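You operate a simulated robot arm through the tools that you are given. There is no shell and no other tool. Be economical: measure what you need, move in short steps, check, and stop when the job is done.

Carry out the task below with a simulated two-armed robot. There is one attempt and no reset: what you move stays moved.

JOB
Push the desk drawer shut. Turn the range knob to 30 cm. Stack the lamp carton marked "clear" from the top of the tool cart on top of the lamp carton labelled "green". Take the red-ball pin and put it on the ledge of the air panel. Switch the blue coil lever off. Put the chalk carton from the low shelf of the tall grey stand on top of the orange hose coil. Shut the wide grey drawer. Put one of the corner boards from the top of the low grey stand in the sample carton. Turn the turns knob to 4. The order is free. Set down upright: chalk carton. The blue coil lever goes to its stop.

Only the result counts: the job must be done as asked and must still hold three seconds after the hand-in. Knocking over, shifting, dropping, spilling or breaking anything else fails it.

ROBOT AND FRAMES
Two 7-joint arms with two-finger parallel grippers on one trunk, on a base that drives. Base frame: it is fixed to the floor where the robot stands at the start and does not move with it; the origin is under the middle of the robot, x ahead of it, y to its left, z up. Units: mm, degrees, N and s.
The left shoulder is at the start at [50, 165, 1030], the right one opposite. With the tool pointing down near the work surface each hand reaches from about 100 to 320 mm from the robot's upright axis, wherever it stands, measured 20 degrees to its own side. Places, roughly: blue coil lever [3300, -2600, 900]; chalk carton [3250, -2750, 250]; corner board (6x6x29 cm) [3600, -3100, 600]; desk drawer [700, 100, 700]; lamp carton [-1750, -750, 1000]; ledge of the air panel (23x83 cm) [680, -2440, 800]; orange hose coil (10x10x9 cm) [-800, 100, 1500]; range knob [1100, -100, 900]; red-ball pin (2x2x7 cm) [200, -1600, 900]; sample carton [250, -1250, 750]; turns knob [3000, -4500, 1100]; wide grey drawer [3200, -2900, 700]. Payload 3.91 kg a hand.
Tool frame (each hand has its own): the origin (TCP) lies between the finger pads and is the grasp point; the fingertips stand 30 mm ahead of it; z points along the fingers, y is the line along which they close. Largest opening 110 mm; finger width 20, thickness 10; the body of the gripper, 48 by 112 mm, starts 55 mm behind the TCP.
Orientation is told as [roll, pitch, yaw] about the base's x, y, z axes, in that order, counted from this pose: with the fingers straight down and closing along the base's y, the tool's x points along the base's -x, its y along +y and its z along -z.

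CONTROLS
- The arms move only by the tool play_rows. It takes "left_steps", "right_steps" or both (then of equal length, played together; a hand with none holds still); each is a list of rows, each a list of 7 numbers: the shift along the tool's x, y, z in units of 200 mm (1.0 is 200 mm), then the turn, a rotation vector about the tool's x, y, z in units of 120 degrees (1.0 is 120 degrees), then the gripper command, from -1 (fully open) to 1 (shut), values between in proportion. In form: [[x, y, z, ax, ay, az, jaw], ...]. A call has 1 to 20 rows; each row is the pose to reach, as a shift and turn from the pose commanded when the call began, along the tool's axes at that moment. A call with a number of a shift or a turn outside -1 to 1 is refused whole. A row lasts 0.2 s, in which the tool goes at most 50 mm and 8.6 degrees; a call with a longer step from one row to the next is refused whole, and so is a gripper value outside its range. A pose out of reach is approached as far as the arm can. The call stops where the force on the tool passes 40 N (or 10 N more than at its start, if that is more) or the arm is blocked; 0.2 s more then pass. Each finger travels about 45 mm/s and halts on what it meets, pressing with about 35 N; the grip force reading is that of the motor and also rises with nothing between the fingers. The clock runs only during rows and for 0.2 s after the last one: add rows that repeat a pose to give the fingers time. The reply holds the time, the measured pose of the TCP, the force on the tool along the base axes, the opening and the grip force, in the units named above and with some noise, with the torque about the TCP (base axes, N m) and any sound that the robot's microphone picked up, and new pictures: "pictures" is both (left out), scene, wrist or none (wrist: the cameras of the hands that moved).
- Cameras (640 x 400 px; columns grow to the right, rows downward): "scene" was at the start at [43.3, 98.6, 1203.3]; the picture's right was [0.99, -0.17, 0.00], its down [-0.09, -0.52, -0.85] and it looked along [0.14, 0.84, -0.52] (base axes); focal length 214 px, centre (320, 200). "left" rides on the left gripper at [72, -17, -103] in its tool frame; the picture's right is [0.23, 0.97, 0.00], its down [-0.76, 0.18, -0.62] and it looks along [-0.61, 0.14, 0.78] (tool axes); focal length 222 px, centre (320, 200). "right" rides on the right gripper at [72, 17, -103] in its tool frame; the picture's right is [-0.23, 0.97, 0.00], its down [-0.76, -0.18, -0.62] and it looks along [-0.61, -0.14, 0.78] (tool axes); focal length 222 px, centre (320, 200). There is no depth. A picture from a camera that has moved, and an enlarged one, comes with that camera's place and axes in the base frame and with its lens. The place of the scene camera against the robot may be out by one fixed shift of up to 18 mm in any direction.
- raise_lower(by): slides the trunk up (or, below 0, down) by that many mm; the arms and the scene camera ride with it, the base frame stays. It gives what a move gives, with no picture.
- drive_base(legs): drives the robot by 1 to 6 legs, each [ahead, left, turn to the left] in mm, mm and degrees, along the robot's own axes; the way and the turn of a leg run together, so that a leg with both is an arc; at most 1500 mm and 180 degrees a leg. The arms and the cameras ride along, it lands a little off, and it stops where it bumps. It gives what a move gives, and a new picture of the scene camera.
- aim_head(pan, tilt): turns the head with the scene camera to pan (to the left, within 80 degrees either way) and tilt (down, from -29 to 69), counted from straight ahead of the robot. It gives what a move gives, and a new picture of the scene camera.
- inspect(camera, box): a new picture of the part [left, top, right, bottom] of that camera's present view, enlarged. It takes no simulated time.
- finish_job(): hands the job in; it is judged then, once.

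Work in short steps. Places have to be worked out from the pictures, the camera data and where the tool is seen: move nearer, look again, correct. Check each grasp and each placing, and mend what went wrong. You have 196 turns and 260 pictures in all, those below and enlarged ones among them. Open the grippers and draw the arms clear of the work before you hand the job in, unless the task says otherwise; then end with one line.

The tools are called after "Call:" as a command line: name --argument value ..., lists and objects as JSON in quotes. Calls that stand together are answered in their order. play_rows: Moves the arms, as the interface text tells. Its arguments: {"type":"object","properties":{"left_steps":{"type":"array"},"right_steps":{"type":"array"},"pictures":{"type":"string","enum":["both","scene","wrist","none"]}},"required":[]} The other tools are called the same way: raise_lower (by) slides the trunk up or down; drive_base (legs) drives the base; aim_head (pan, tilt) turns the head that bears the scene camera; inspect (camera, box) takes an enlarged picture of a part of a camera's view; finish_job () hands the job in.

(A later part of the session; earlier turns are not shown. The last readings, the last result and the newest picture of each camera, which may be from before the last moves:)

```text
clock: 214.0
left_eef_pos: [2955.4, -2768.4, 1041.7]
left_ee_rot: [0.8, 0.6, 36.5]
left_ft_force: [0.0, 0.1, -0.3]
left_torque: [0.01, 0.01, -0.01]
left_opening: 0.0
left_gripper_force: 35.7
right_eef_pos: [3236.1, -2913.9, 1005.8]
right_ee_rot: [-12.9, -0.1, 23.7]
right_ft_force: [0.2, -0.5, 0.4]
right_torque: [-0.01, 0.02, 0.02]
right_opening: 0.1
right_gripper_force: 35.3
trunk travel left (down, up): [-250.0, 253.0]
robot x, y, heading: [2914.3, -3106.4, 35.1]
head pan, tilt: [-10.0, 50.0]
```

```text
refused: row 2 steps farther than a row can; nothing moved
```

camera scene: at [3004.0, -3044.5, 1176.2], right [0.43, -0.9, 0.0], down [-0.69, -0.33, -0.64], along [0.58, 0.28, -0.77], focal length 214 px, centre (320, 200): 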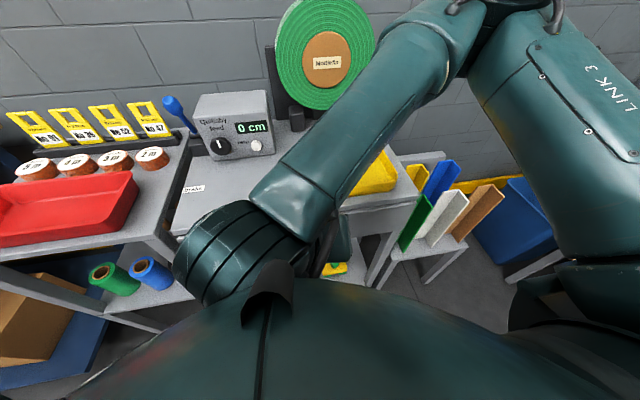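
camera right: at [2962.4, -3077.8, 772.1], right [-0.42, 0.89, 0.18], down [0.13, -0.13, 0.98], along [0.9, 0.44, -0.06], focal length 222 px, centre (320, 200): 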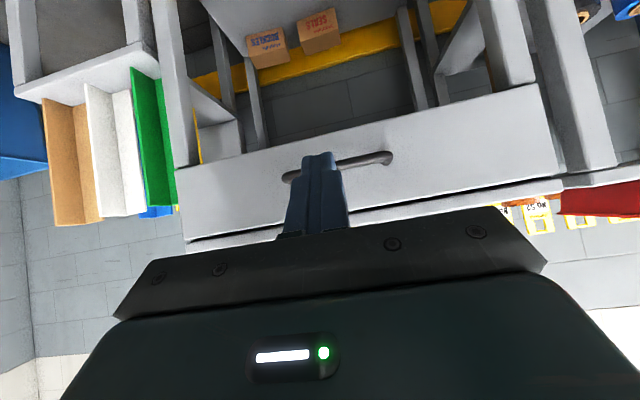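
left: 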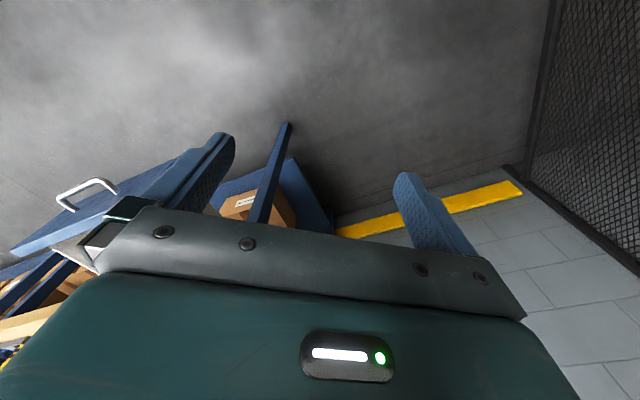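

Slightly smaller rotation steps.

Call:
play_rows --right_steps '[[0.1, -0.1, 0, -0.04, 0, -0.03, 1], [0.2, -0.2, 0, -0.08, 0, -0.06, 1], [0.3, -0.3, 0, -0.108, 0, -0.094, 1], [0.3, -0.4, -0.1, -0.108, 0, -0.094, 1], [0.3, -0.5, -0.2, -0.108, 0, -0.094, 1]]' --left_steps '[[-0.2, 0, 0, 0, 0, 0, 0], [-0.4, 0, 0, 0, 0, 0, 0], [-0.6, 0, 0, 0, 0, 0, 0], [-0.8, 0, 0, 0, 0, 0, 0], [-1, 0, 0, 0, 0, 0, 0]]'

```text
clock: 215.2
left_eef_pos: [3113.9, -2649.4, 1036.1]
left_ee_rot: [0.8, 0.6, 36.5]
left_ft_force: [-0.2, -0.1, -0.3]
left_torque: [-0.03, 0.01, 0.0]
left_opening: 54.8
left_gripper_force: 0.1
right_eef_pos: [3217.8, -3019.4, 1068.3]
right_ee_rot: [0.1, 1.1, 35.1]
right_ft_force: [0.4, -0.3, -0.3]
right_torque: [0.01, -0.02, 0.05]
right_opening: 0.0
right_gripper_force: 35.6
trunk travel left (down, up): [-250.0, 253.0]
robot x, y, heading: [2911.5, -3106.3, 35.7]
head pan, tilt: [-10.0, 50.0]
camera scene: at [3004.2, -3044.5, 1176.0], right [0.43, -0.9, 0.0], down [-0.69, -0.33, -0.64], along [0.58, 0.28, -0.77], focal length 214 px, centre (320, 200)
camera right: at [3149.7, -3046.2, 1173.6], right [-0.37, 0.93, 0.0], down [0.74, 0.3, 0.61], along [0.56, 0.23, -0.79], focal length 222 px, centre (320, 200)
camera left: at [3066.2, -2707.4, 1142.0], right [-0.76, 0.65, 0.02], down [0.52, 0.59, 0.62], along [0.39, 0.48, -0.79], focal length 222 px, centre (320, 200)
```

scene: 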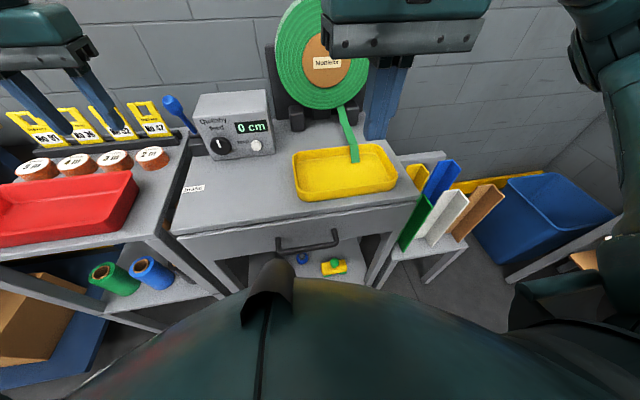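
right: 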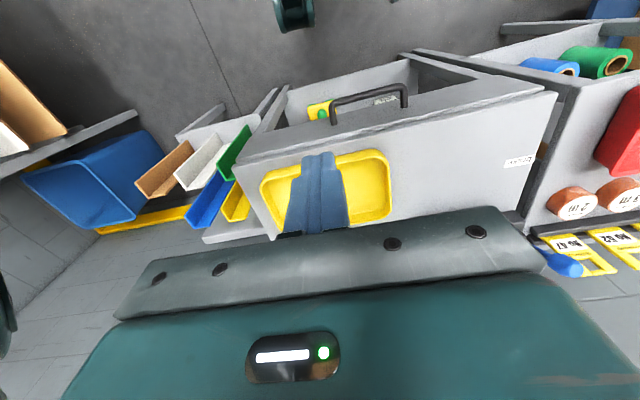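
left: 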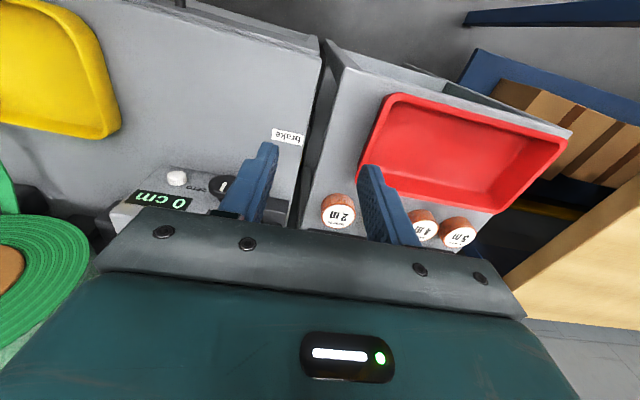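

I raise the trunk 200 mm to look down upon the lever's base and labels.

Call:
raise_lower --by 220

Call:
inspect --camera "left" --box '[0, 0, 640, 400]'

Call:
inspect --camera "scene" --box '[120, 120, 280, 220]'

```text
clock: 217.5
left_eef_pos: [3112.6, -2649.5, 1258.1]
left_ee_rot: [0.8, 0.6, 36.5]
left_ft_force: [-0.7, -0.8, -0.1]
left_torque: [0.01, -0.01, 0.02]
left_opening: 55.2
left_gripper_force: 0.1
right_eef_pos: [3217.8, -3018.4, 1289.0]
right_ee_rot: [0.1, 1.0, 35.0]
right_ft_force: [0.0, -0.4, 1.1]
right_torque: [-0.03, -0.02, 0.0]
right_opening: 0.1
right_gripper_force: 35.2
trunk travel left (down, up): [-470.0, 33.0]
robot x, y, heading: [2912.5, -3108.3, 35.5]
head pan, tilt: [-10.0, 50.0]
```

```text
1.00 times, centred on (320, 200) of left (not enlarged: the box is as wide or as high as the picture)
camera zoom: at [3065.7, -2707.6, 1362.1], right [-0.76, 0.65, 0.02], down [0.52, 0.59, 0.62], along [0.39, 0.48, -0.79], focal length 222 px, centre (320, 200)
```

zoom: 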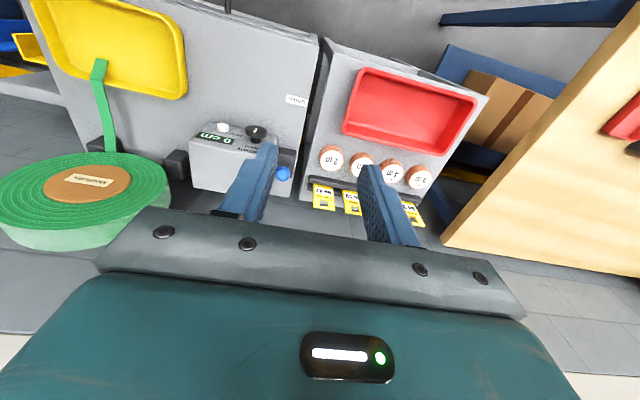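

```text
4.00 times, centred on (200, 170) of scene
camera zoom: at [3004.0, -3044.4, 1396.1], right [0.43, -0.9, 0.0], down [-0.69, -0.33, -0.64], along [0.58, 0.28, -0.77], focal length 858 px, centre (800, 320)
```

zoom: 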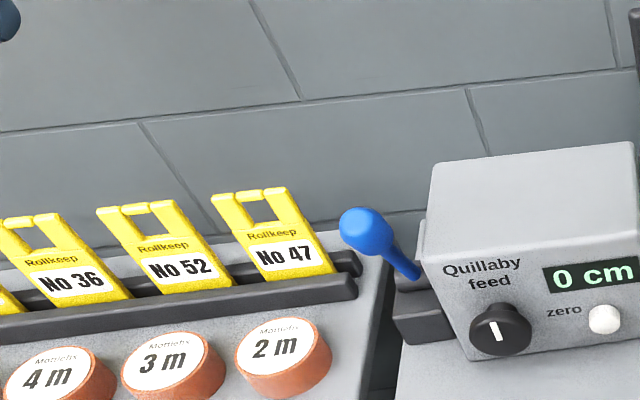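

Zoom on the lever in the left wrist view.

Call:
inspect --camera "left" --box '[200, 80, 328, 200]'

```text
3.33 times, centred on (264, 140) of left
camera zoom: at [3065.7, -2707.6, 1362.1], right [-0.76, 0.65, 0.02], down [0.52, 0.59, 0.62], along [0.39, 0.48, -0.79], focal length 740 px, centre (507, 400)
```

zoom: 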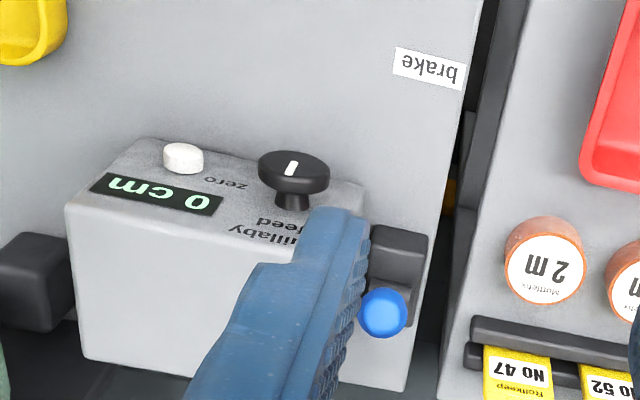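

The rays show the lever leaning ~17° toward the robot, so "off" is pushed away toward the wall. I lower the trunk again, and tilt the closed left hand forward 70°.

Call:
raise_lower --by -220

Call:
play_rows --left_steps '[[0, -0.05, 0, 0, -0.065, 0, 1], [0, -0.1, 0, 0, -0.13, 0, 1], [0, -0.1, 0.05, 0, -0.195, 0, 1], [0, -0.1, 0.1, 0, -0.26, 0, 1], [0, -0.1, 0.15, 0, -0.325, 0, 1], [0, -0.1, 0.2, 0, -0.39, 0, 1], [0, -0.1, 0.25, 0, -0.455, 0, 1], [0, -0.1, 0.3, 0, -0.52, 0, 1], [0, -0.1, 0.35, 0, -0.58, 0, 1]]'

```text
clock: 219.9
left_eef_pos: [3113.2, -2649.1, 1036.8]
left_ee_rot: [0.9, 0.7, 36.6]
left_ft_force: [-0.7, -0.9, 1.0]
left_torque: [0.02, 0.0, 0.06]
left_opening: 55.0
left_gripper_force: 0.0
right_eef_pos: [3218.8, -3018.9, 1069.1]
right_ee_rot: [0.1, 1.1, 34.9]
right_ft_force: [-0.1, -0.2, -0.3]
right_torque: [0.02, -0.03, 0.03]
right_opening: 0.0
right_gripper_force: 35.4
trunk travel left (down, up): [-250.0, 253.0]
robot x, y, heading: [2911.7, -3102.2, 35.4]
head pan, tilt: [-10.0, 50.0]
```

```text
clock: 221.9
left_eef_pos: [3146.8, -2648.7, 967.5]
left_ee_rot: [1.9, -69.1, 34.8]
left_ft_force: [0.3, -0.5, 0.7]
left_torque: [0.0, 0.0, 0.02]
left_opening: 0.1
left_gripper_force: 35.2
left hand out of reach, approached as far as the arm can: row 8, 9
right_eef_pos: [3217.5, -3019.7, 1067.9]
right_ee_rot: [0.1, 1.1, 34.9]
right_ft_force: [-0.3, 0.4, -0.3]
right_torque: [-0.01, -0.01, 0.01]
right_opening: 0.2
right_gripper_force: 34.9
trunk travel left (down, up): [-250.0, 253.0]
robot x, y, heading: [2910.3, -3105.5, 35.3]
head pan, tilt: [-10.0, 50.0]
camera scene: at [3004.1, -3044.2, 1176.1], right [0.43, -0.9, 0.0], down [-0.69, -0.33, -0.64], along [0.58, 0.28, -0.77], focal length 214 px, centre (320, 200)
camera left: at [3057.3, -2736.2, 936.5], right [-0.65, 0.74, -0.2], down [-0.35, -0.05, 0.94], along [0.68, 0.68, 0.29], focal length 222 px, centre (320, 200)
```

scene: 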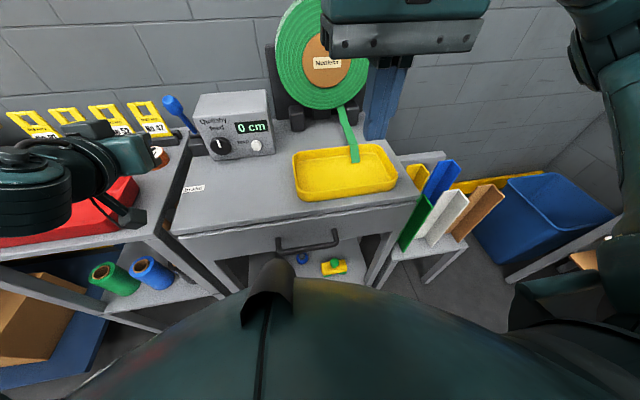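
left: 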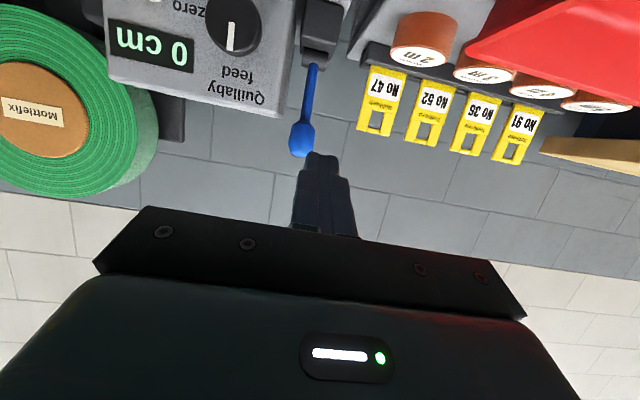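

The lever stands just ahead (ball ≈ (3280,-2565,948)). I lower 10 mm, move 8 mm right and approach to 110 mm, then push on.

Call:
play_rows --left_steps '[[-0.01, -0.02, 0.1, 0, 0, 0, 1], [-0.04, -0.04, 0.24, 0, 0, 0, 1], [-0.09, -0.04, 0.38, 0, 0, 0, 1], [-0.15, -0.04, 0.53, 0, 0, 0, 1]]' --pictures "none"

Call:
inspect --camera "left" --box '[200, 0, 460, 200]'

```text
clock: 222.9
left_eef_pos: [3239.6, -2586.8, 956.1]
left_ee_rot: [2.2, -68.9, 34.6]
left_ft_force: [-0.5, 0.6, -0.4]
left_torque: [0.01, -0.01, -0.01]
left_opening: 0.2
left_gripper_force: 35.1
right_eef_pos: [3218.5, -3019.1, 1069.5]
right_ee_rot: [0.1, 1.1, 35.0]
right_ft_force: [-0.6, -0.3, -0.1]
right_torque: [0.0, -0.01, 0.02]
right_opening: 0.0
right_gripper_force: 35.2
trunk travel left (down, up): [-250.0, 253.0]
robot x, y, heading: [2911.4, -3103.4, 35.5]
head pan, tilt: [-10.0, 50.0]
```

```text
2.00 times, centred on (330, 100) of left
camera zoom: at [3150.5, -2676.0, 925.8], right [-0.65, 0.74, -0.2], down [-0.35, -0.05, 0.94], along [0.68, 0.67, 0.29], focal length 444 px, centre (300, 400)
```

zoom: 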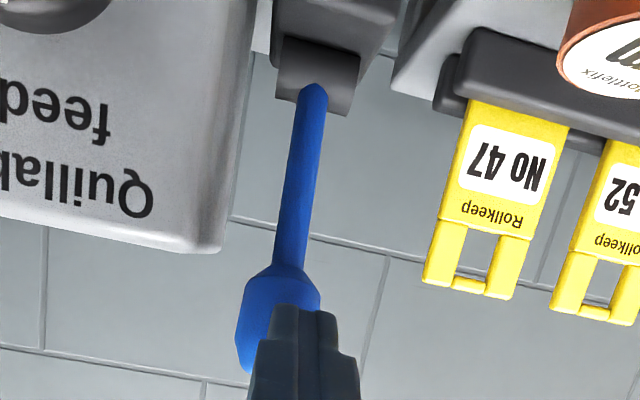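

Contact lined up. Push ahead in 15–20 mm rows to the stop.

Call:
play_rows --left_steps '[[0, -0.03, 0, 0, 0, 0, 1], [-0.036, -0.03, 0.093, 0, 0, 0, 1], [-0.071, -0.03, 0.187, 0, 0, 0, 1], [-0.107, -0.03, 0.28, 0, 0, 0, 1], [-0.143, -0.03, 0.374, 0, 0, 0, 1], [-0.16, -0.03, 0.42, 0, 0, 0, 1], [-0.178, -0.03, 0.467, 0, 0, 0, 1], [-0.196, -0.03, 0.514, 0, 0, 0, 1]]' --pictures "wrist"

```text
clock: 224.7
left_eef_pos: [3323.7, -2535.2, 957.8]
left_ee_rot: [2.0, -68.6, 34.6]
left_ft_force: [-23.9, -13.6, 7.8]
left_torque: [0.17, 0.2, 0.03]
left_opening: 0.0
left_gripper_force: 34.8
right_eef_pos: [3214.9, -3019.9, 1070.4]
right_ee_rot: [0.1, 0.9, 35.2]
right_ft_force: [0.3, 0.4, -0.1]
right_torque: [-0.01, -0.01, 0.02]
right_opening: 0.0
right_gripper_force: 34.7
trunk travel left (down, up): [-250.0, 253.0]
robot x, y, heading: [2911.6, -3103.6, 35.6]
head pan, tilt: [-10.0, 50.0]
stopped in row 8 (left hand): the force on the tool passed its limit at 54 N (the readings are from after the stop); the commanded pose is now the measured one
camera left: at [3233.6, -2621.5, 928.1], right [-0.65, 0.74, -0.2], down [-0.34, -0.05, 0.94], along [0.68, 0.68, 0.28], focal length 222 px, centre (320, 200)
```

left: 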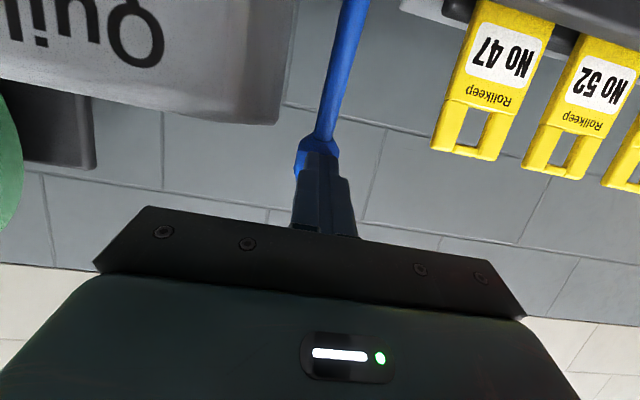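

Stop reached (54 N). I withdraw and check the lever stays.

Call:
play_rows --left_steps '[[0.07, 0, -0.187, 0, 0, 0, 1], [0.14, 0, -0.374, 0, 0, 0, 1], [0.21, 0, -0.56, 0, 0, 0, 1], [0.28, 0, -0.75, 0, 0, 0, 1]]'

```text
clock: 225.7
left_eef_pos: [3198.5, -2625.2, 957.2]
left_ee_rot: [2.2, -68.5, 34.6]
left_ft_force: [-0.1, -0.2, -1.5]
left_torque: [-0.01, 0.01, 0.03]
left_opening: 0.4
left_gripper_force: 35.5
right_eef_pos: [3217.4, -3019.8, 1068.5]
right_ee_rot: [0.1, 1.0, 35.2]
right_ft_force: [0.2, -0.1, -0.7]
right_torque: [0.02, 0.01, 0.03]
right_opening: 0.0
right_gripper_force: 35.2
trunk travel left (down, up): [-250.0, 253.0]
robot x, y, heading: [2915.2, -3103.2, 35.4]
head pan, tilt: [-10.0, 50.0]
camera scene: at [3003.2, -3044.7, 1176.2], right [0.43, -0.9, 0.0], down [-0.69, -0.33, -0.64], along [0.58, 0.28, -0.77], focal length 214 px, centre (320, 200)
camera left: at [3108.2, -2712.4, 928.8], right [-0.65, 0.73, -0.2], down [-0.34, -0.05, 0.94], along [0.68, 0.68, 0.28], focal length 222 px, centre (320, 200)
```

scene: 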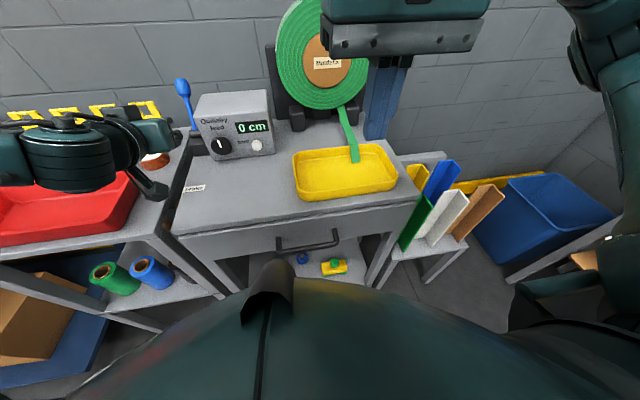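
left: 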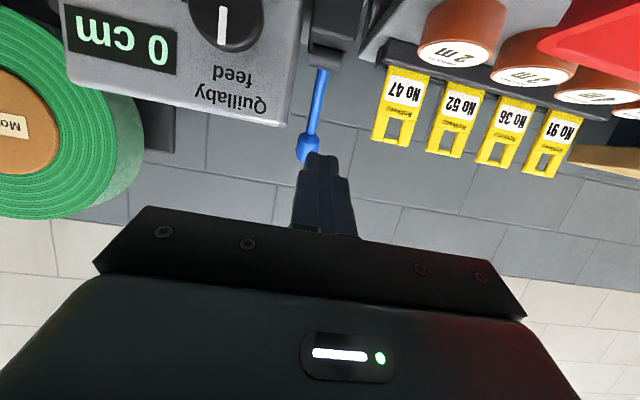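

The lever stays at the rear stop. I level the left arm, back away, and look right for the turns knob.

Call:
play_rows --left_steps '[[-0.03, 0, -0.07, 0, 0.065, 0, 0], [-0.06, 0, -0.14, 0, 0.13, 0, 0], [-0.09, 0, -0.21, 0, 0.195, 0, 0], [-0.12, 0, -0.28, 0, 0.26, 0, 0], [-0.15, 0, -0.35, 0, 0.325, 0, 0], [-0.18, 0, -0.42, 0, 0.39, 0, 0], [-0.21, 0, -0.49, 0, 0.455, 0, 0], [-0.24, 0, -0.56, 0, 0.52, 0, 0], [-0.24, 0, -0.63, 0, 0.57, 0, 0]]' --pictures "none"

Call:
drive_base --legs '[[-400, 0, 0]]'

Call:
aim_head --pan -75 --tilt 15

```text
clock: 227.7
left_eef_pos: [3120.4, -2686.7, 1049.4]
left_ee_rot: [0.6, 0.1, 36.5]
left_ft_force: [-0.3, -0.9, -0.2]
left_torque: [0.0, 0.01, 0.0]
left_opening: 55.3
left_gripper_force: 0.1
right_eef_pos: [3218.0, -3019.0, 1069.1]
right_ee_rot: [0.2, 1.1, 35.1]
right_ft_force: [0.9, -1.2, -0.4]
right_torque: [-0.05, -0.02, 0.0]
right_opening: 0.0
right_gripper_force: 35.4
trunk travel left (down, up): [-250.0, 253.0]
robot x, y, heading: [2911.8, -3105.1, 35.7]
head pan, tilt: [-10.0, 50.0]
```

```text
clock: 230.1
left_eef_pos: [2801.4, -2913.0, 1048.0]
left_ee_rot: [0.8, 0.0, 36.7]
left_ft_force: [-0.1, 0.6, 0.1]
left_torque: [0.02, -0.01, 0.0]
left_opening: 55.1
left_gripper_force: 0.1
right_eef_pos: [2899.5, -3244.4, 1068.6]
right_ee_rot: [0.1, 1.0, 35.3]
right_ft_force: [0.1, 0.0, 0.6]
right_torque: [0.04, -0.02, 0.02]
right_opening: 0.0
right_gripper_force: 34.9
trunk travel left (down, up): [-250.0, 253.0]
robot x, y, heading: [2599.2, -3332.6, 36.0]
head pan, tilt: [-10.0, 50.0]
camera scene: at [2686.7, -3270.6, 1176.2], right [0.43, -0.9, 0.0], down [-0.69, -0.33, -0.64], along [0.58, 0.28, -0.77], focal length 214 px, centre (320, 200)
```

scene: 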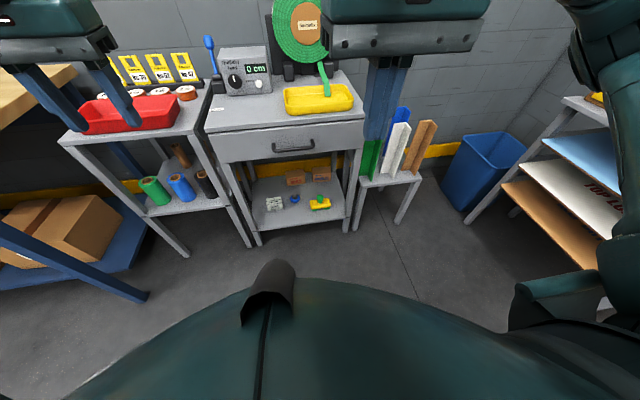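

```text
clock: 231.5
left_eef_pos: [2802.3, -2911.1, 1047.5]
left_ee_rot: [0.8, 0.0, 36.7]
left_ft_force: [-0.6, -0.4, -0.1]
left_torque: [-0.01, 0.0, -0.01]
left_opening: 55.2
left_gripper_force: 0.0
right_eef_pos: [2901.3, -3243.4, 1067.9]
right_ee_rot: [0.1, 1.1, 35.2]
right_ft_force: [0.8, 0.1, -0.2]
right_torque: [-0.03, -0.04, 0.0]
right_opening: 0.1
right_gripper_force: 34.9
trunk travel left (down, up): [-250.0, 253.0]
robot x, y, heading: [2592.8, -3327.6, 35.6]
head pan, tilt: [-75.0, 15.0]
camera scene: at [2689.8, -3362.9, 1229.8], right [-0.63, -0.77, 0.0], down [-0.2, 0.16, -0.97], along [0.75, -0.61, -0.26], focal length 214 px, centre (320, 200)
```

scene: 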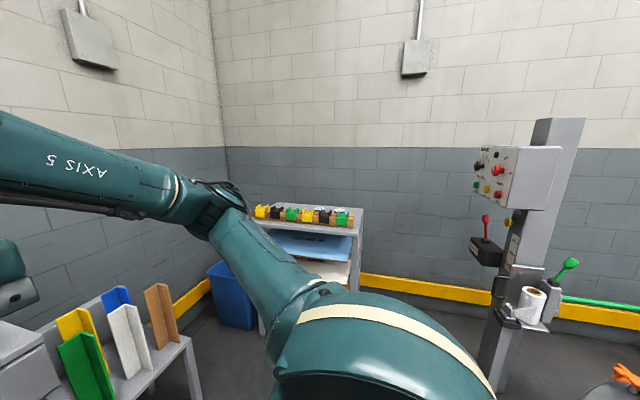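

The control box with knobs on the mast is at right. Zoom in.

Call:
inspect --camera "scene" --box '[440, 110, 600, 210]'

```text
4.00 times, centred on (520, 160) of scene
camera zoom: at [2689.8, -3362.9, 1229.8], right [-0.63, -0.77, 0.0], down [-0.2, 0.16, -0.97], along [0.75, -0.61, -0.26], focal length 858 px, centre (-480, 360)
```

zoom: 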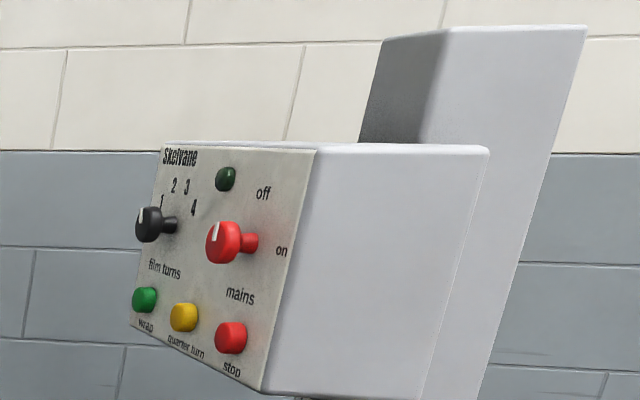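

"film turns" 1–4 knob; the face looks toward +u (the bench wall). I turn the robot right 55° to survey the space by the mast and turntable.

Call:
drive_base --legs '[[0, 0, -55]]'

Call:
aim_head --pan -50 --tilt 25

```text
clock: 234.3
left_eef_pos: [3056.6, -3257.2, 1048.1]
left_ee_rot: [0.8, 0.0, -17.9]
left_ft_force: [0.1, 0.0, 0.1]
left_torque: [0.01, -0.02, 0.02]
left_opening: 55.0
left_gripper_force: 0.1
right_eef_pos: [2843.0, -3530.0, 1069.4]
right_ee_rot: [0.0, 1.1, -19.5]
right_ft_force: [-0.3, -0.2, 0.7]
right_torque: [-0.03, 0.02, 0.03]
right_opening: 0.3
right_gripper_force: 35.0
trunk travel left (down, up): [-250.0, 253.0]
robot x, y, heading: [2595.5, -3331.2, -19.1]
head pan, tilt: [-75.0, 15.0]
camera scene: at [2614.8, -3423.7, 1229.8], right [-1.0, 0.07, 0.0], down [0.02, 0.26, -0.97], along [-0.07, -0.96, -0.26], focal length 214 px, centre (320, 200)
```

scene: 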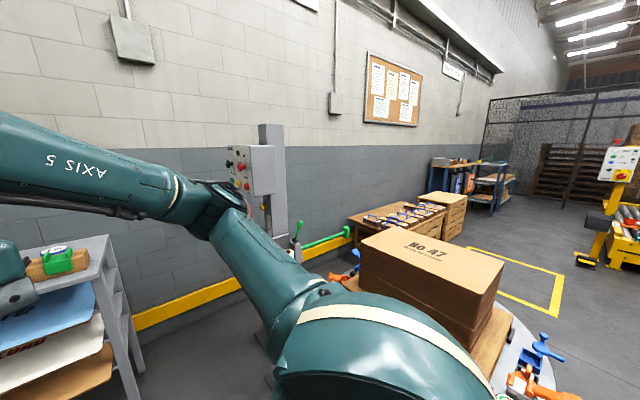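

```text
clock: 235.2
left_eef_pos: [3056.1, -3256.9, 1047.5]
left_ee_rot: [0.9, 0.0, -18.0]
left_ft_force: [-0.5, -0.2, 0.4]
left_torque: [-0.02, 0.03, -0.01]
left_opening: 54.9
left_gripper_force: 0.0
right_eef_pos: [2843.3, -3530.0, 1067.9]
right_ee_rot: [0.1, 1.1, -19.5]
right_ft_force: [-0.3, 0.3, -0.2]
right_torque: [0.02, -0.02, -0.04]
right_opening: 0.0
right_gripper_force: 34.7
trunk travel left (down, up): [-250.0, 253.0]
robot x, y, heading: [2596.7, -3331.1, -19.0]
head pan, tilt: [-50.0, 25.0]
camera scene: at [2654.3, -3416.5, 1213.7], right [-0.93, -0.36, 0.0], down [-0.15, 0.39, -0.91], along [0.32, -0.85, -0.42], focal length 214 px, centre (320, 200)
```

scene: 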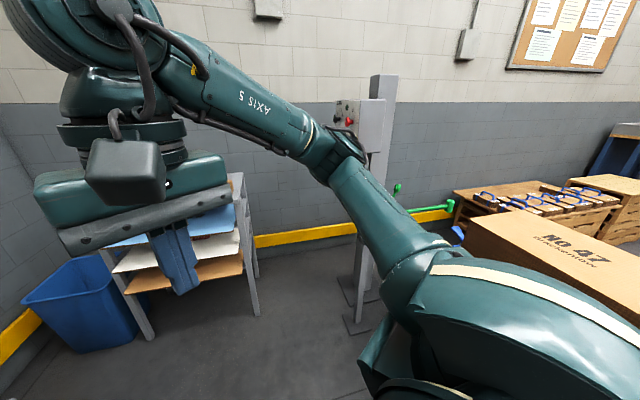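

Knob ≈ (3000,-4510,1125), face normal ≈ +u. I'll use the left hand from a stand at about (3015,-4006) heading −105°. Drive there.

Call:
drive_base --legs '[[0, 0, -86], [480, 560, 0]]'

Call:
aim_head --pan 10 --tilt 15

```text
clock: 244.3
left_eef_pos: [3145.5, -4387.2, 1047.3]
left_ee_rot: [0.8, 0.0, -102.3]
left_ft_force: [0.5, 0.7, -0.2]
left_torque: [-0.01, 0.0, -0.01]
left_opening: 55.3
left_gripper_force: 0.0
right_eef_pos: [2853.6, -4200.5, 1069.0]
right_ee_rot: [0.1, 1.1, -103.7]
right_ft_force: [-0.1, -0.6, -0.1]
right_torque: [0.02, -0.02, 0.03]
right_opening: 0.0
right_gripper_force: 34.4
trunk travel left (down, up): [-250.0, 253.0]
robot x, y, heading: [3028.7, -3933.9, -103.4]
head pan, tilt: [-50.0, 25.0]
camera scene: at [2936.3, -3994.9, 1213.6], right [-0.45, 0.89, 0.0], down [0.38, 0.19, -0.91], along [-0.81, -0.41, -0.42], focal length 214 px, centre (320, 200)
```

scene: 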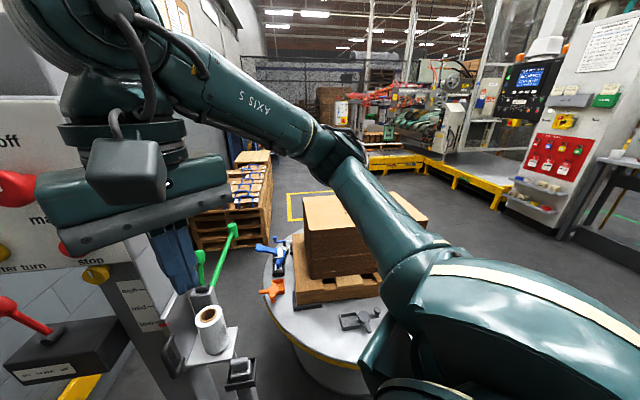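

```text
clock: 245.6
left_eef_pos: [3145.3, -4386.9, 1047.6]
left_ee_rot: [0.8, -0.1, -102.3]
left_ft_force: [0.4, 0.1, 0.3]
left_torque: [-0.02, 0.02, -0.03]
left_opening: 54.9
left_gripper_force: 0.1
right_eef_pos: [2854.4, -4201.1, 1069.1]
right_ee_rot: [0.1, 1.1, -103.7]
right_ft_force: [-0.6, -0.3, -0.1]
right_torque: [0.0, -0.01, 0.03]
right_opening: 0.0
right_gripper_force: 35.0
trunk travel left (down, up): [-250.0, 253.0]
robot x, y, heading: [3026.3, -3934.7, -103.3]
head pan, tilt: [10.0, 15.0]
camera scene: at [3013.1, -4046.7, 1229.8], right [-1.0, 0.06, 0.0], down [0.02, 0.26, -0.97], along [-0.06, -0.96, -0.26], focal length 214 px, centre (320, 200)
```

scene: 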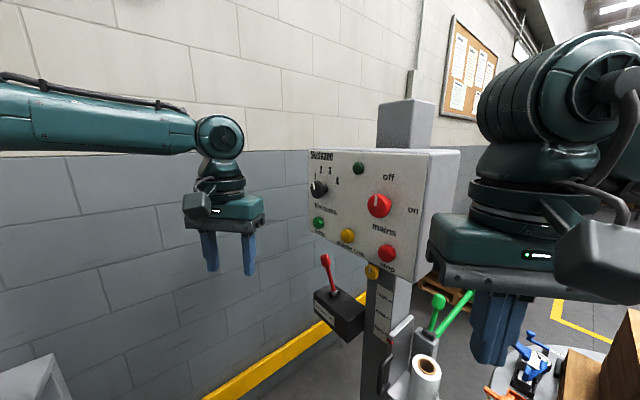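

Triangulated knob cap: (2990,-4489,1133). The left TCP is near a pre-grasp place; I yaw the hand −43° and raise, then tilt it to horizontal.

Call:
play_rows --left_steps '[[0.05, 0, -0.08, 0, 0, 0.07, 0], [0.1, 0, -0.16, 0, 0, 0.14, 0], [0.15, 0, -0.24, 0, 0, 0.21, 0], [0.15, 0, -0.32, 0, 0, 0.28, 0], [0.15, 0, -0.4, 0, 0, 0.35, 0]]' --pictures "none"

Call:
play_rows --left_steps '[[0, 0, 0, 0, -0.068, 0, 0], [0, 0, 0, 0, -0.136, 0, 0], [0, 0, 0, 0, -0.204, 0, 0], [0, 0, 0, 0, -0.272, 0, 0], [0, 0, 0, 0, -0.34, 0, 0], [0, 0, 0, 0, -0.408, 0, 0], [0, 0, 0, 0, -0.476, 0, 0], [0, 0, 0, 0, -0.544, 0, 0], [0, 0, 0, 0, -0.612, 0, 0], [0, 0, 0, 0, -0.68, 0, 0], [0, 0, 0, 0, -0.75, 0, 0]]'

```text
clock: 246.8
left_eef_pos: [3152.1, -4358.1, 1127.5]
left_ee_rot: [0.6, 0.4, -144.3]
left_ft_force: [0.3, 0.3, 0.9]
left_torque: [-0.01, -0.03, 0.02]
left_opening: 55.1
left_gripper_force: 0.0
right_eef_pos: [2853.7, -4202.1, 1068.2]
right_ee_rot: [0.0, 1.1, -103.7]
right_ft_force: [0.3, -0.8, 0.8]
right_torque: [0.03, 0.03, -0.02]
right_opening: 0.0
right_gripper_force: 34.7
trunk travel left (down, up): [-250.0, 253.0]
robot x, y, heading: [3025.4, -3934.3, -103.2]
head pan, tilt: [10.0, 15.0]
```

```text
clock: 249.2
left_eef_pos: [3150.0, -4357.9, 1127.6]
left_ee_rot: [60.7, -89.3, 155.1]
left_ft_force: [0.3, -0.2, -0.3]
left_torque: [0.01, 0.0, -0.03]
left_opening: 54.9
left_gripper_force: 0.0
right_eef_pos: [2853.4, -4200.9, 1068.7]
right_ee_rot: [0.1, 1.0, -103.7]
right_ft_force: [-0.5, -0.1, -0.1]
right_torque: [0.02, -0.01, 0.01]
right_opening: 0.0
right_gripper_force: 34.7
trunk travel left (down, up): [-250.0, 253.0]
robot x, y, heading: [3022.2, -3935.5, -103.3]
head pan, tilt: [10.0, 15.0]
camera scene: at [3013.2, -4046.8, 1229.9], right [-1.0, 0.06, 0.0], down [0.01, 0.26, -0.97], along [-0.06, -0.96, -0.26], focal length 214 px, centre (320, 200)
camera left: at [3224.3, -4284.7, 1056.9], right [0.57, -0.79, -0.22], down [0.6, 0.22, 0.77], along [-0.56, -0.57, 0.6], focal length 222 px, centre (320, 200)
```

scene: 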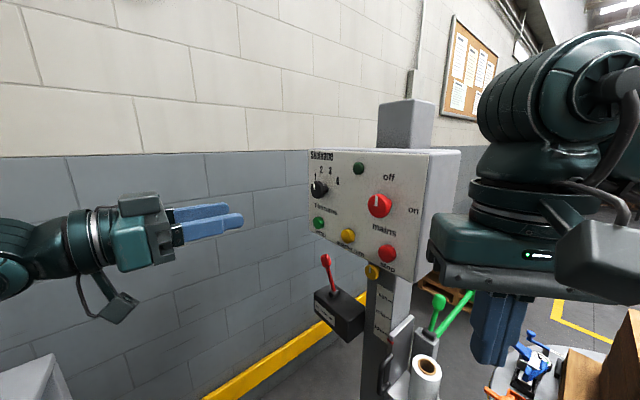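
left: 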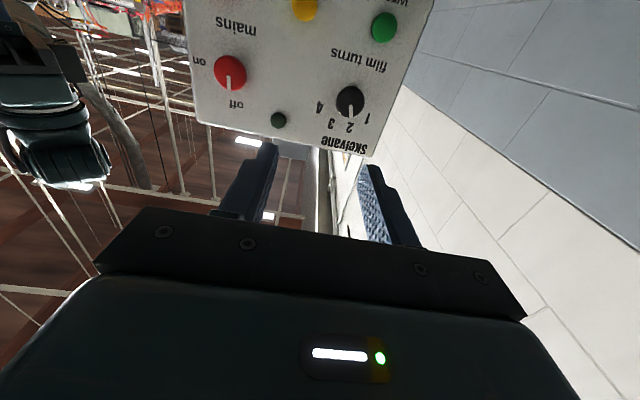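

Perfect view of the face. Zoom on the knob.

Call:
inspect --camera "left" --box '[280, 50, 420, 160]'

```text
3.64 times, centred on (350, 105) of left
camera zoom: at [3224.3, -4284.7, 1056.9], right [0.57, -0.79, -0.22], down [0.6, 0.22, 0.77], along [-0.56, -0.57, 0.6], focal length 808 px, centre (211, 546)
```

zoom: 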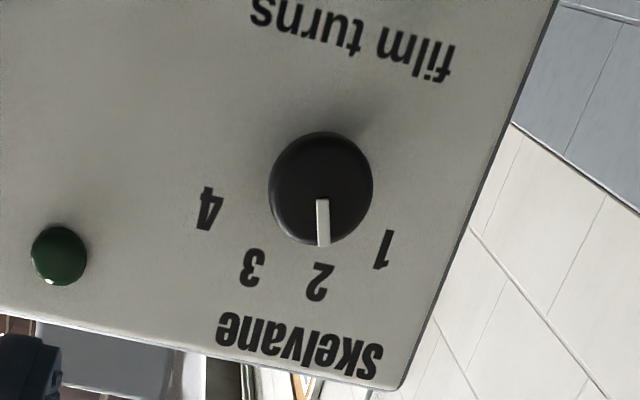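

Pointer is at 2 (−20°); labels are at 40° spacing, so 4 is +80° clockwise. I shift 45 mm sideways, pre-roll −40°, and advance 85 mm.

Call:
play_rows --left_steps '[[0, 0.1, 0.05, 0, 0, -0.067, 0], [0, 0.225, 0.1, 0, 0, -0.133, 0], [0, 0.225, 0.2, 0, 0, -0.2, 0], [0, 0.225, 0.3, 0, 0, -0.267, 0], [0, 0.225, 0.42, 0, 0, -0.333, 0]]' --pictures "wrist"

Call:
inspect --camera "left" --box '[220, 40, 420, 190]'

```text
clock: 250.4
left_eef_pos: [3106.6, -4443.9, 1127.7]
left_ee_rot: [-89.3, -50.4, -54.8]
left_ft_force: [0.8, 0.3, 0.7]
left_torque: [0.02, 0.0, 0.03]
left_opening: 55.0
left_gripper_force: 0.1
right_eef_pos: [2853.4, -4201.8, 1068.2]
right_ee_rot: [0.1, 1.1, -103.7]
right_ft_force: [-0.3, 0.3, -0.1]
right_torque: [0.02, 0.01, 0.03]
right_opening: 0.0
right_gripper_force: 35.2
trunk travel left (down, up): [-250.0, 253.0]
robot x, y, heading: [3027.8, -3935.2, -103.2]
head pan, tilt: [10.0, 15.0]
camera left: at [3155.3, -4336.1, 1083.3], right [0.36, -0.49, -0.79], down [0.87, -0.14, 0.48], along [-0.35, -0.86, 0.37], focal length 222 px, centre (320, 200)
```

left: 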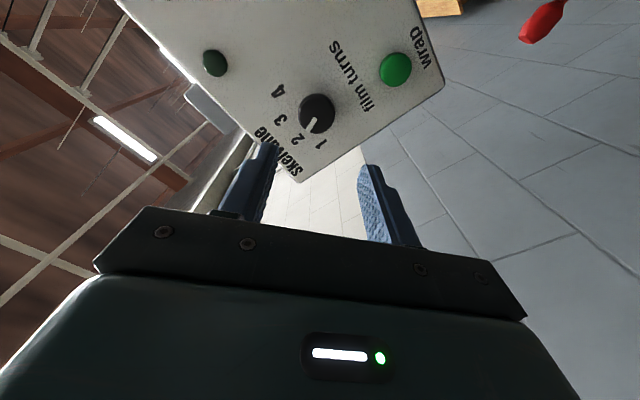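

```text
2.67 times, centred on (320, 115) of left
camera zoom: at [3155.3, -4336.1, 1083.3], right [0.36, -0.49, -0.79], down [0.87, -0.14, 0.48], along [-0.35, -0.86, 0.37], focal length 592 px, centre (320, 427)
```

zoom: 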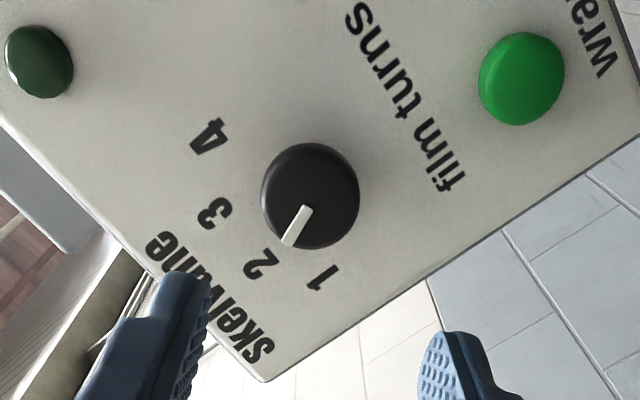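

I check the gap from the scene camera.

Call:
inspect --camera "scene" --box '[200, 120, 400, 245]'

```text
3.20 times, centred on (300, 182) of scene
camera zoom: at [3013.0, -4046.9, 1229.8], right [-1.0, 0.06, 0.0], down [0.02, 0.26, -0.97], along [-0.06, -0.96, -0.26], focal length 686 px, centre (384, 256)
```

zoom: 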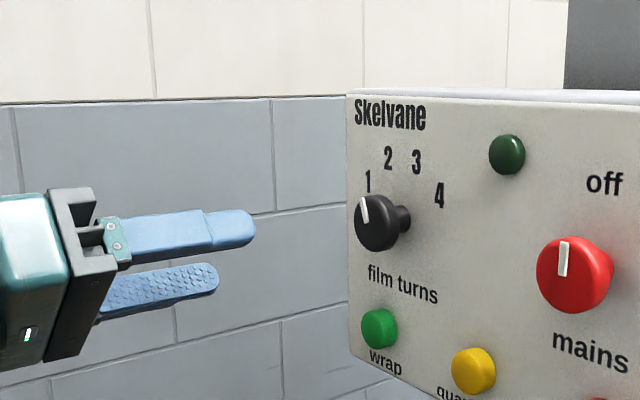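

Cap front is at u≈−145, aligned laterally and in height. I advance 120 mm and look.

Call:
play_rows --left_steps '[[0, 0, 0.2, 0, 0, 0, 0], [0, 0, 0.4, 0, 0, 0, 0], [0, 0, 0.5, 0, 0, 0, 0], [0, 0, 0.6, 0, 0, 0, 0]]' --pictures "wrist"

Call:
inspect --camera "scene" --box '[240, 130, 400, 230]'

```text
clock: 251.4
left_eef_pos: [3009.5, -4514.1, 1126.7]
left_ee_rot: [-89.1, -50.7, -54.9]
left_ft_force: [0.4, -0.5, 0.2]
left_torque: [0.0, 0.02, 0.01]
left_opening: 54.9
left_gripper_force: 0.0
right_eef_pos: [2853.4, -4202.1, 1069.6]
right_ee_rot: [0.1, 1.1, -103.6]
right_ft_force: [0.2, -0.7, 0.5]
right_torque: [0.0, 0.04, -0.02]
right_opening: 0.0
right_gripper_force: 34.6
trunk travel left (down, up): [-250.0, 253.0]
robot x, y, heading: [3024.2, -3938.0, -103.4]
head pan, tilt: [10.0, 15.0]
camera left: at [3058.6, -4406.4, 1084.2], right [0.36, -0.49, -0.79], down [0.86, -0.14, 0.48], along [-0.35, -0.86, 0.37], focal length 222 px, centre (320, 200)
```

left: 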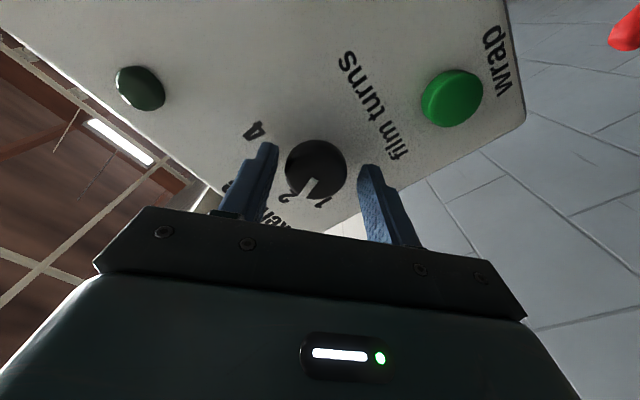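

```text
4.00 times, centred on (320, 180) of scene
camera zoom: at [3013.0, -4046.8, 1229.8], right [-1.0, 0.06, 0.0], down [0.02, 0.26, -0.97], along [-0.06, -0.96, -0.26], focal length 858 px, centre (320, 280)
```

zoom: 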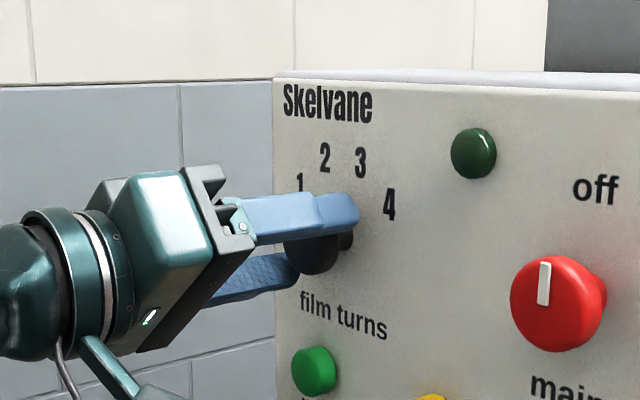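

Fingers straddle the knob. Close on it.

Call:
play_rows --left_steps '[[0, 0, 0, 0, 0, 0, 0.6], [0, 0, 0, 0, 0, 0, 0.7], [0, 0, 0, 0, 0, 0, 0.7]]' --pictures "none"

Call:
inspect --camera "left" --box '[220, 80, 420, 230]'

```text
clock: 252.2
left_eef_pos: [3009.7, -4512.9, 1129.1]
left_ee_rot: [-89.5, -50.7, -54.7]
left_ft_force: [-5.8, 0.8, 6.2]
left_torque: [-0.13, 0.15, -0.44]
left_opening: 39.8
left_gripper_force: 44.6
right_eef_pos: [2853.0, -4200.4, 1068.1]
right_ee_rot: [0.3, 1.0, -103.8]
right_ft_force: [-0.3, 0.3, 0.2]
right_torque: [0.03, 0.0, -0.02]
right_opening: 0.0
right_gripper_force: 35.1
trunk travel left (down, up): [-250.0, 253.0]
robot x, y, heading: [3027.3, -3934.6, -103.3]
head pan, tilt: [10.0, 15.0]
```

```text
2.67 times, centred on (320, 155) of left
camera zoom: at [3058.1, -4405.1, 1085.4], right [0.36, -0.49, -0.79], down [0.87, -0.14, 0.48], along [-0.35, -0.86, 0.38], focal length 592 px, centre (320, 320)
```

zoom: 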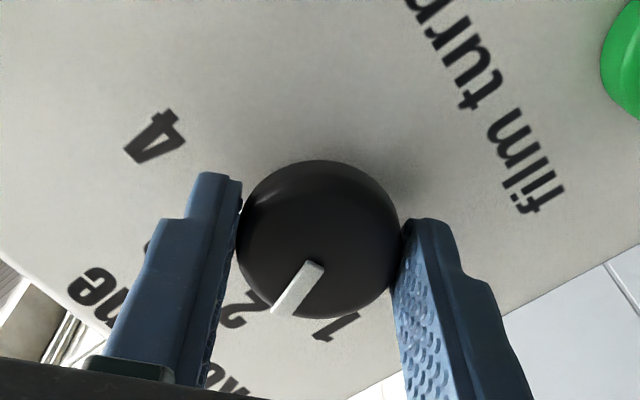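

Gripped (39.8 mm). Roll +80° clockwise.

Call:
play_rows --left_steps '[[0, 0, 0, 0, 0, 0.067, 0.7], [0, 0, 0, 0, 0, 0.133, 0.7], [0, 0, 0, 0, 0, 0.2, 0.7], [0, 0, 0, 0, 0, 0.267, 0.7], [0, 0, 0, 0, 0, 0.333, 0.7], [0, 0, 0, 0, 0, 0.4, 0.7], [0, 0, 0, 0, 0, 0.467, 0.7], [0, 0, 0, 0, 0, 0.533, 0.7], [0, 0, 0, 0, 0, 0.6, 0.7], [0, 0, 0, 0, 0, 0.667, 0.7], [0, 0, 0, 0, 0, 0.667, 0.7]]' --pictures "none"

Call:
inspect --camera "left" --box '[220, 80, 420, 230]'

```text
clock: 254.6
left_eef_pos: [3010.4, -4514.1, 1128.3]
left_ee_rot: [89.6, -49.1, 126.2]
left_ft_force: [-15.2, -19.3, 24.0]
left_torque: [-0.11, 0.2, 0.49]
left_opening: 39.6
left_gripper_force: 44.9
right_eef_pos: [2850.8, -4201.9, 1068.2]
right_ee_rot: [0.3, 1.1, -103.7]
right_ft_force: [-0.6, 0.2, -0.4]
right_torque: [0.0, -0.02, 0.02]
right_opening: 0.0
right_gripper_force: 35.2
trunk travel left (down, up): [-250.0, 253.0]
robot x, y, heading: [3031.2, -3935.5, -103.2]
head pan, tilt: [10.0, 15.0]
```

```text
2.67 times, centred on (320, 155) of left
camera zoom: at [3113.5, -4481.9, 1064.6], right [0.52, -0.72, 0.47], down [0.29, 0.66, 0.7], along [-0.81, -0.22, 0.55], focal length 592 px, centre (320, 320)
```

zoom: 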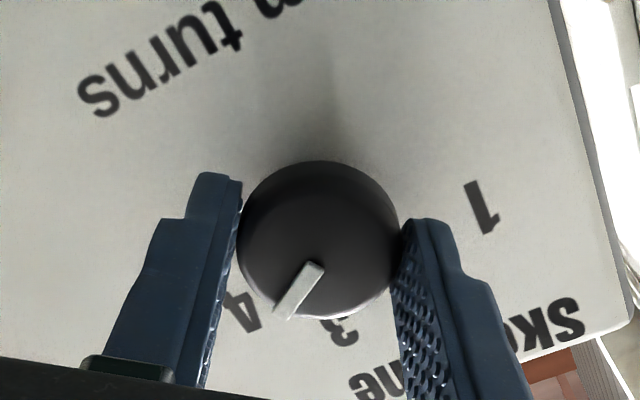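

Pointer followed to near 4. Release, back off and check.

Call:
play_rows --left_steps '[[0, 0, 0, 0, 0, 0, 0], [0, 0, 0, 0, 0, 0, 0], [0, 0, -0.2, 0, 0, -0.05, 0], [0, 0, -0.4, 0, 0, -0.1, 0], [0, 0, -0.6, 0, 0, -0.15, 0]]' --pictures "none"

Call:
inspect --camera "left" --box '[240, 40, 400, 160]'

Call:
inspect --camera "scene" --box '[280, 140, 380, 220]'

```text
clock: 255.8
left_eef_pos: [3108.7, -4442.2, 1126.5]
left_ee_rot: [88.5, -67.4, 127.0]
left_ft_force: [0.7, 0.2, -0.7]
left_torque: [0.0, 0.03, 0.0]
left_opening: 55.0
left_gripper_force: 0.1
right_eef_pos: [2853.9, -4200.7, 1067.8]
right_ee_rot: [0.2, 1.1, -103.8]
right_ft_force: [-0.3, 0.7, -0.5]
right_torque: [0.0, -0.01, -0.04]
right_opening: 0.1
right_gripper_force: 34.9
trunk travel left (down, up): [-250.0, 253.0]
robot x, y, heading: [3024.7, -3931.5, -103.2]
head pan, tilt: [10.0, 15.0]
```

```text
3.33 times, centred on (320, 100) of left
camera zoom: at [3199.2, -4392.3, 1055.4], right [0.57, -0.8, 0.16], down [0.43, 0.46, 0.78], along [-0.7, -0.38, 0.61], focal length 740 px, centre (320, 533)
```

zoom: 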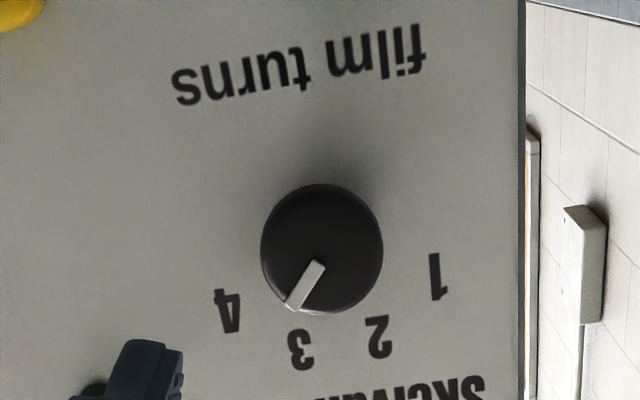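

```text
5.00 times, centred on (330, 180) of scene
camera zoom: at [3013.4, -4046.5, 1229.9], right [-1.0, 0.06, 0.0], down [0.01, 0.26, -0.97], along [-0.06, -0.96, -0.26], focal length 1072 px, centre (270, 300)
```

zoom: 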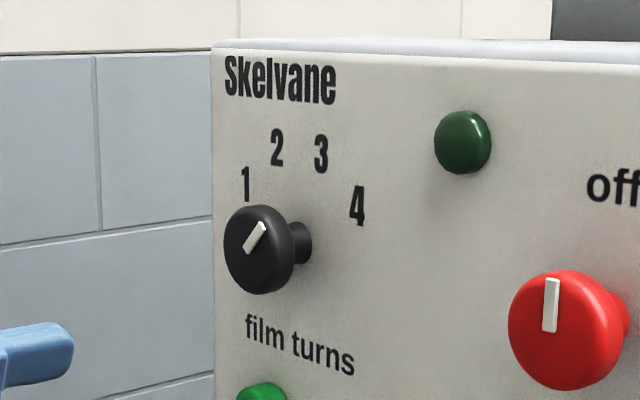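

The pointer is only at ~39° (3.5): the grip slipped. I re-roll the hand, regrip 5 mm higher and slightly deeper, and turn again.

Call:
play_rows --left_steps '[[-0.023, 0.01, 0.15, 0, 0, -0.06, 0], [-0.023, 0.01, 0.3, 0, 0, -0.12, 0], [-0.023, 0.01, 0.45, 0, 0, -0.183, 0], [-0.023, 0.01, 0.55, 0, 0, -0.183, 0], [-0.023, 0.01, 0.64, 0, 0, -0.183, 0], [-0.023, 0.01, 0.64, 0, 0, -0.183, 1], [-0.023, 0.01, 0.64, 0, 0, -0.183, 1], [-0.023, 0.01, 0.64, 0, 0, -0.183, 1]]' --pictures "none"

Call:
inspect --camera "left" --box '[220, 80, 420, 230]'

```text
clock: 257.6
left_eef_pos: [3002.3, -4518.4, 1134.4]
left_ee_rot: [53.2, -89.1, 162.5]
left_ft_force: [-3.1, -0.5, 0.2]
left_torque: [0.0, 0.02, 0.13]
left_opening: 39.6
left_gripper_force: 44.7
right_eef_pos: [2853.5, -4201.9, 1069.3]
right_ee_rot: [0.1, 1.2, -103.7]
right_ft_force: [-0.4, 0.1, -0.2]
right_torque: [0.02, 0.03, 0.03]
right_opening: 0.1
right_gripper_force: 35.3
trunk travel left (down, up): [-250.0, 253.0]
robot x, y, heading: [3022.6, -3931.4, -103.1]
head pan, tilt: [10.0, 15.0]
```

```text
2.67 times, centred on (320, 155) of left
camera zoom: at [3077.1, -4444.8, 1062.9], right [0.57, -0.79, -0.21], down [0.6, 0.22, 0.77], along [-0.56, -0.57, 0.6], focal length 592 px, centre (320, 320)
```

zoom: 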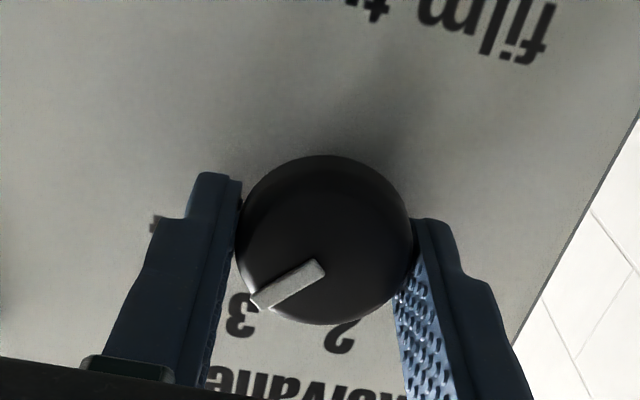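

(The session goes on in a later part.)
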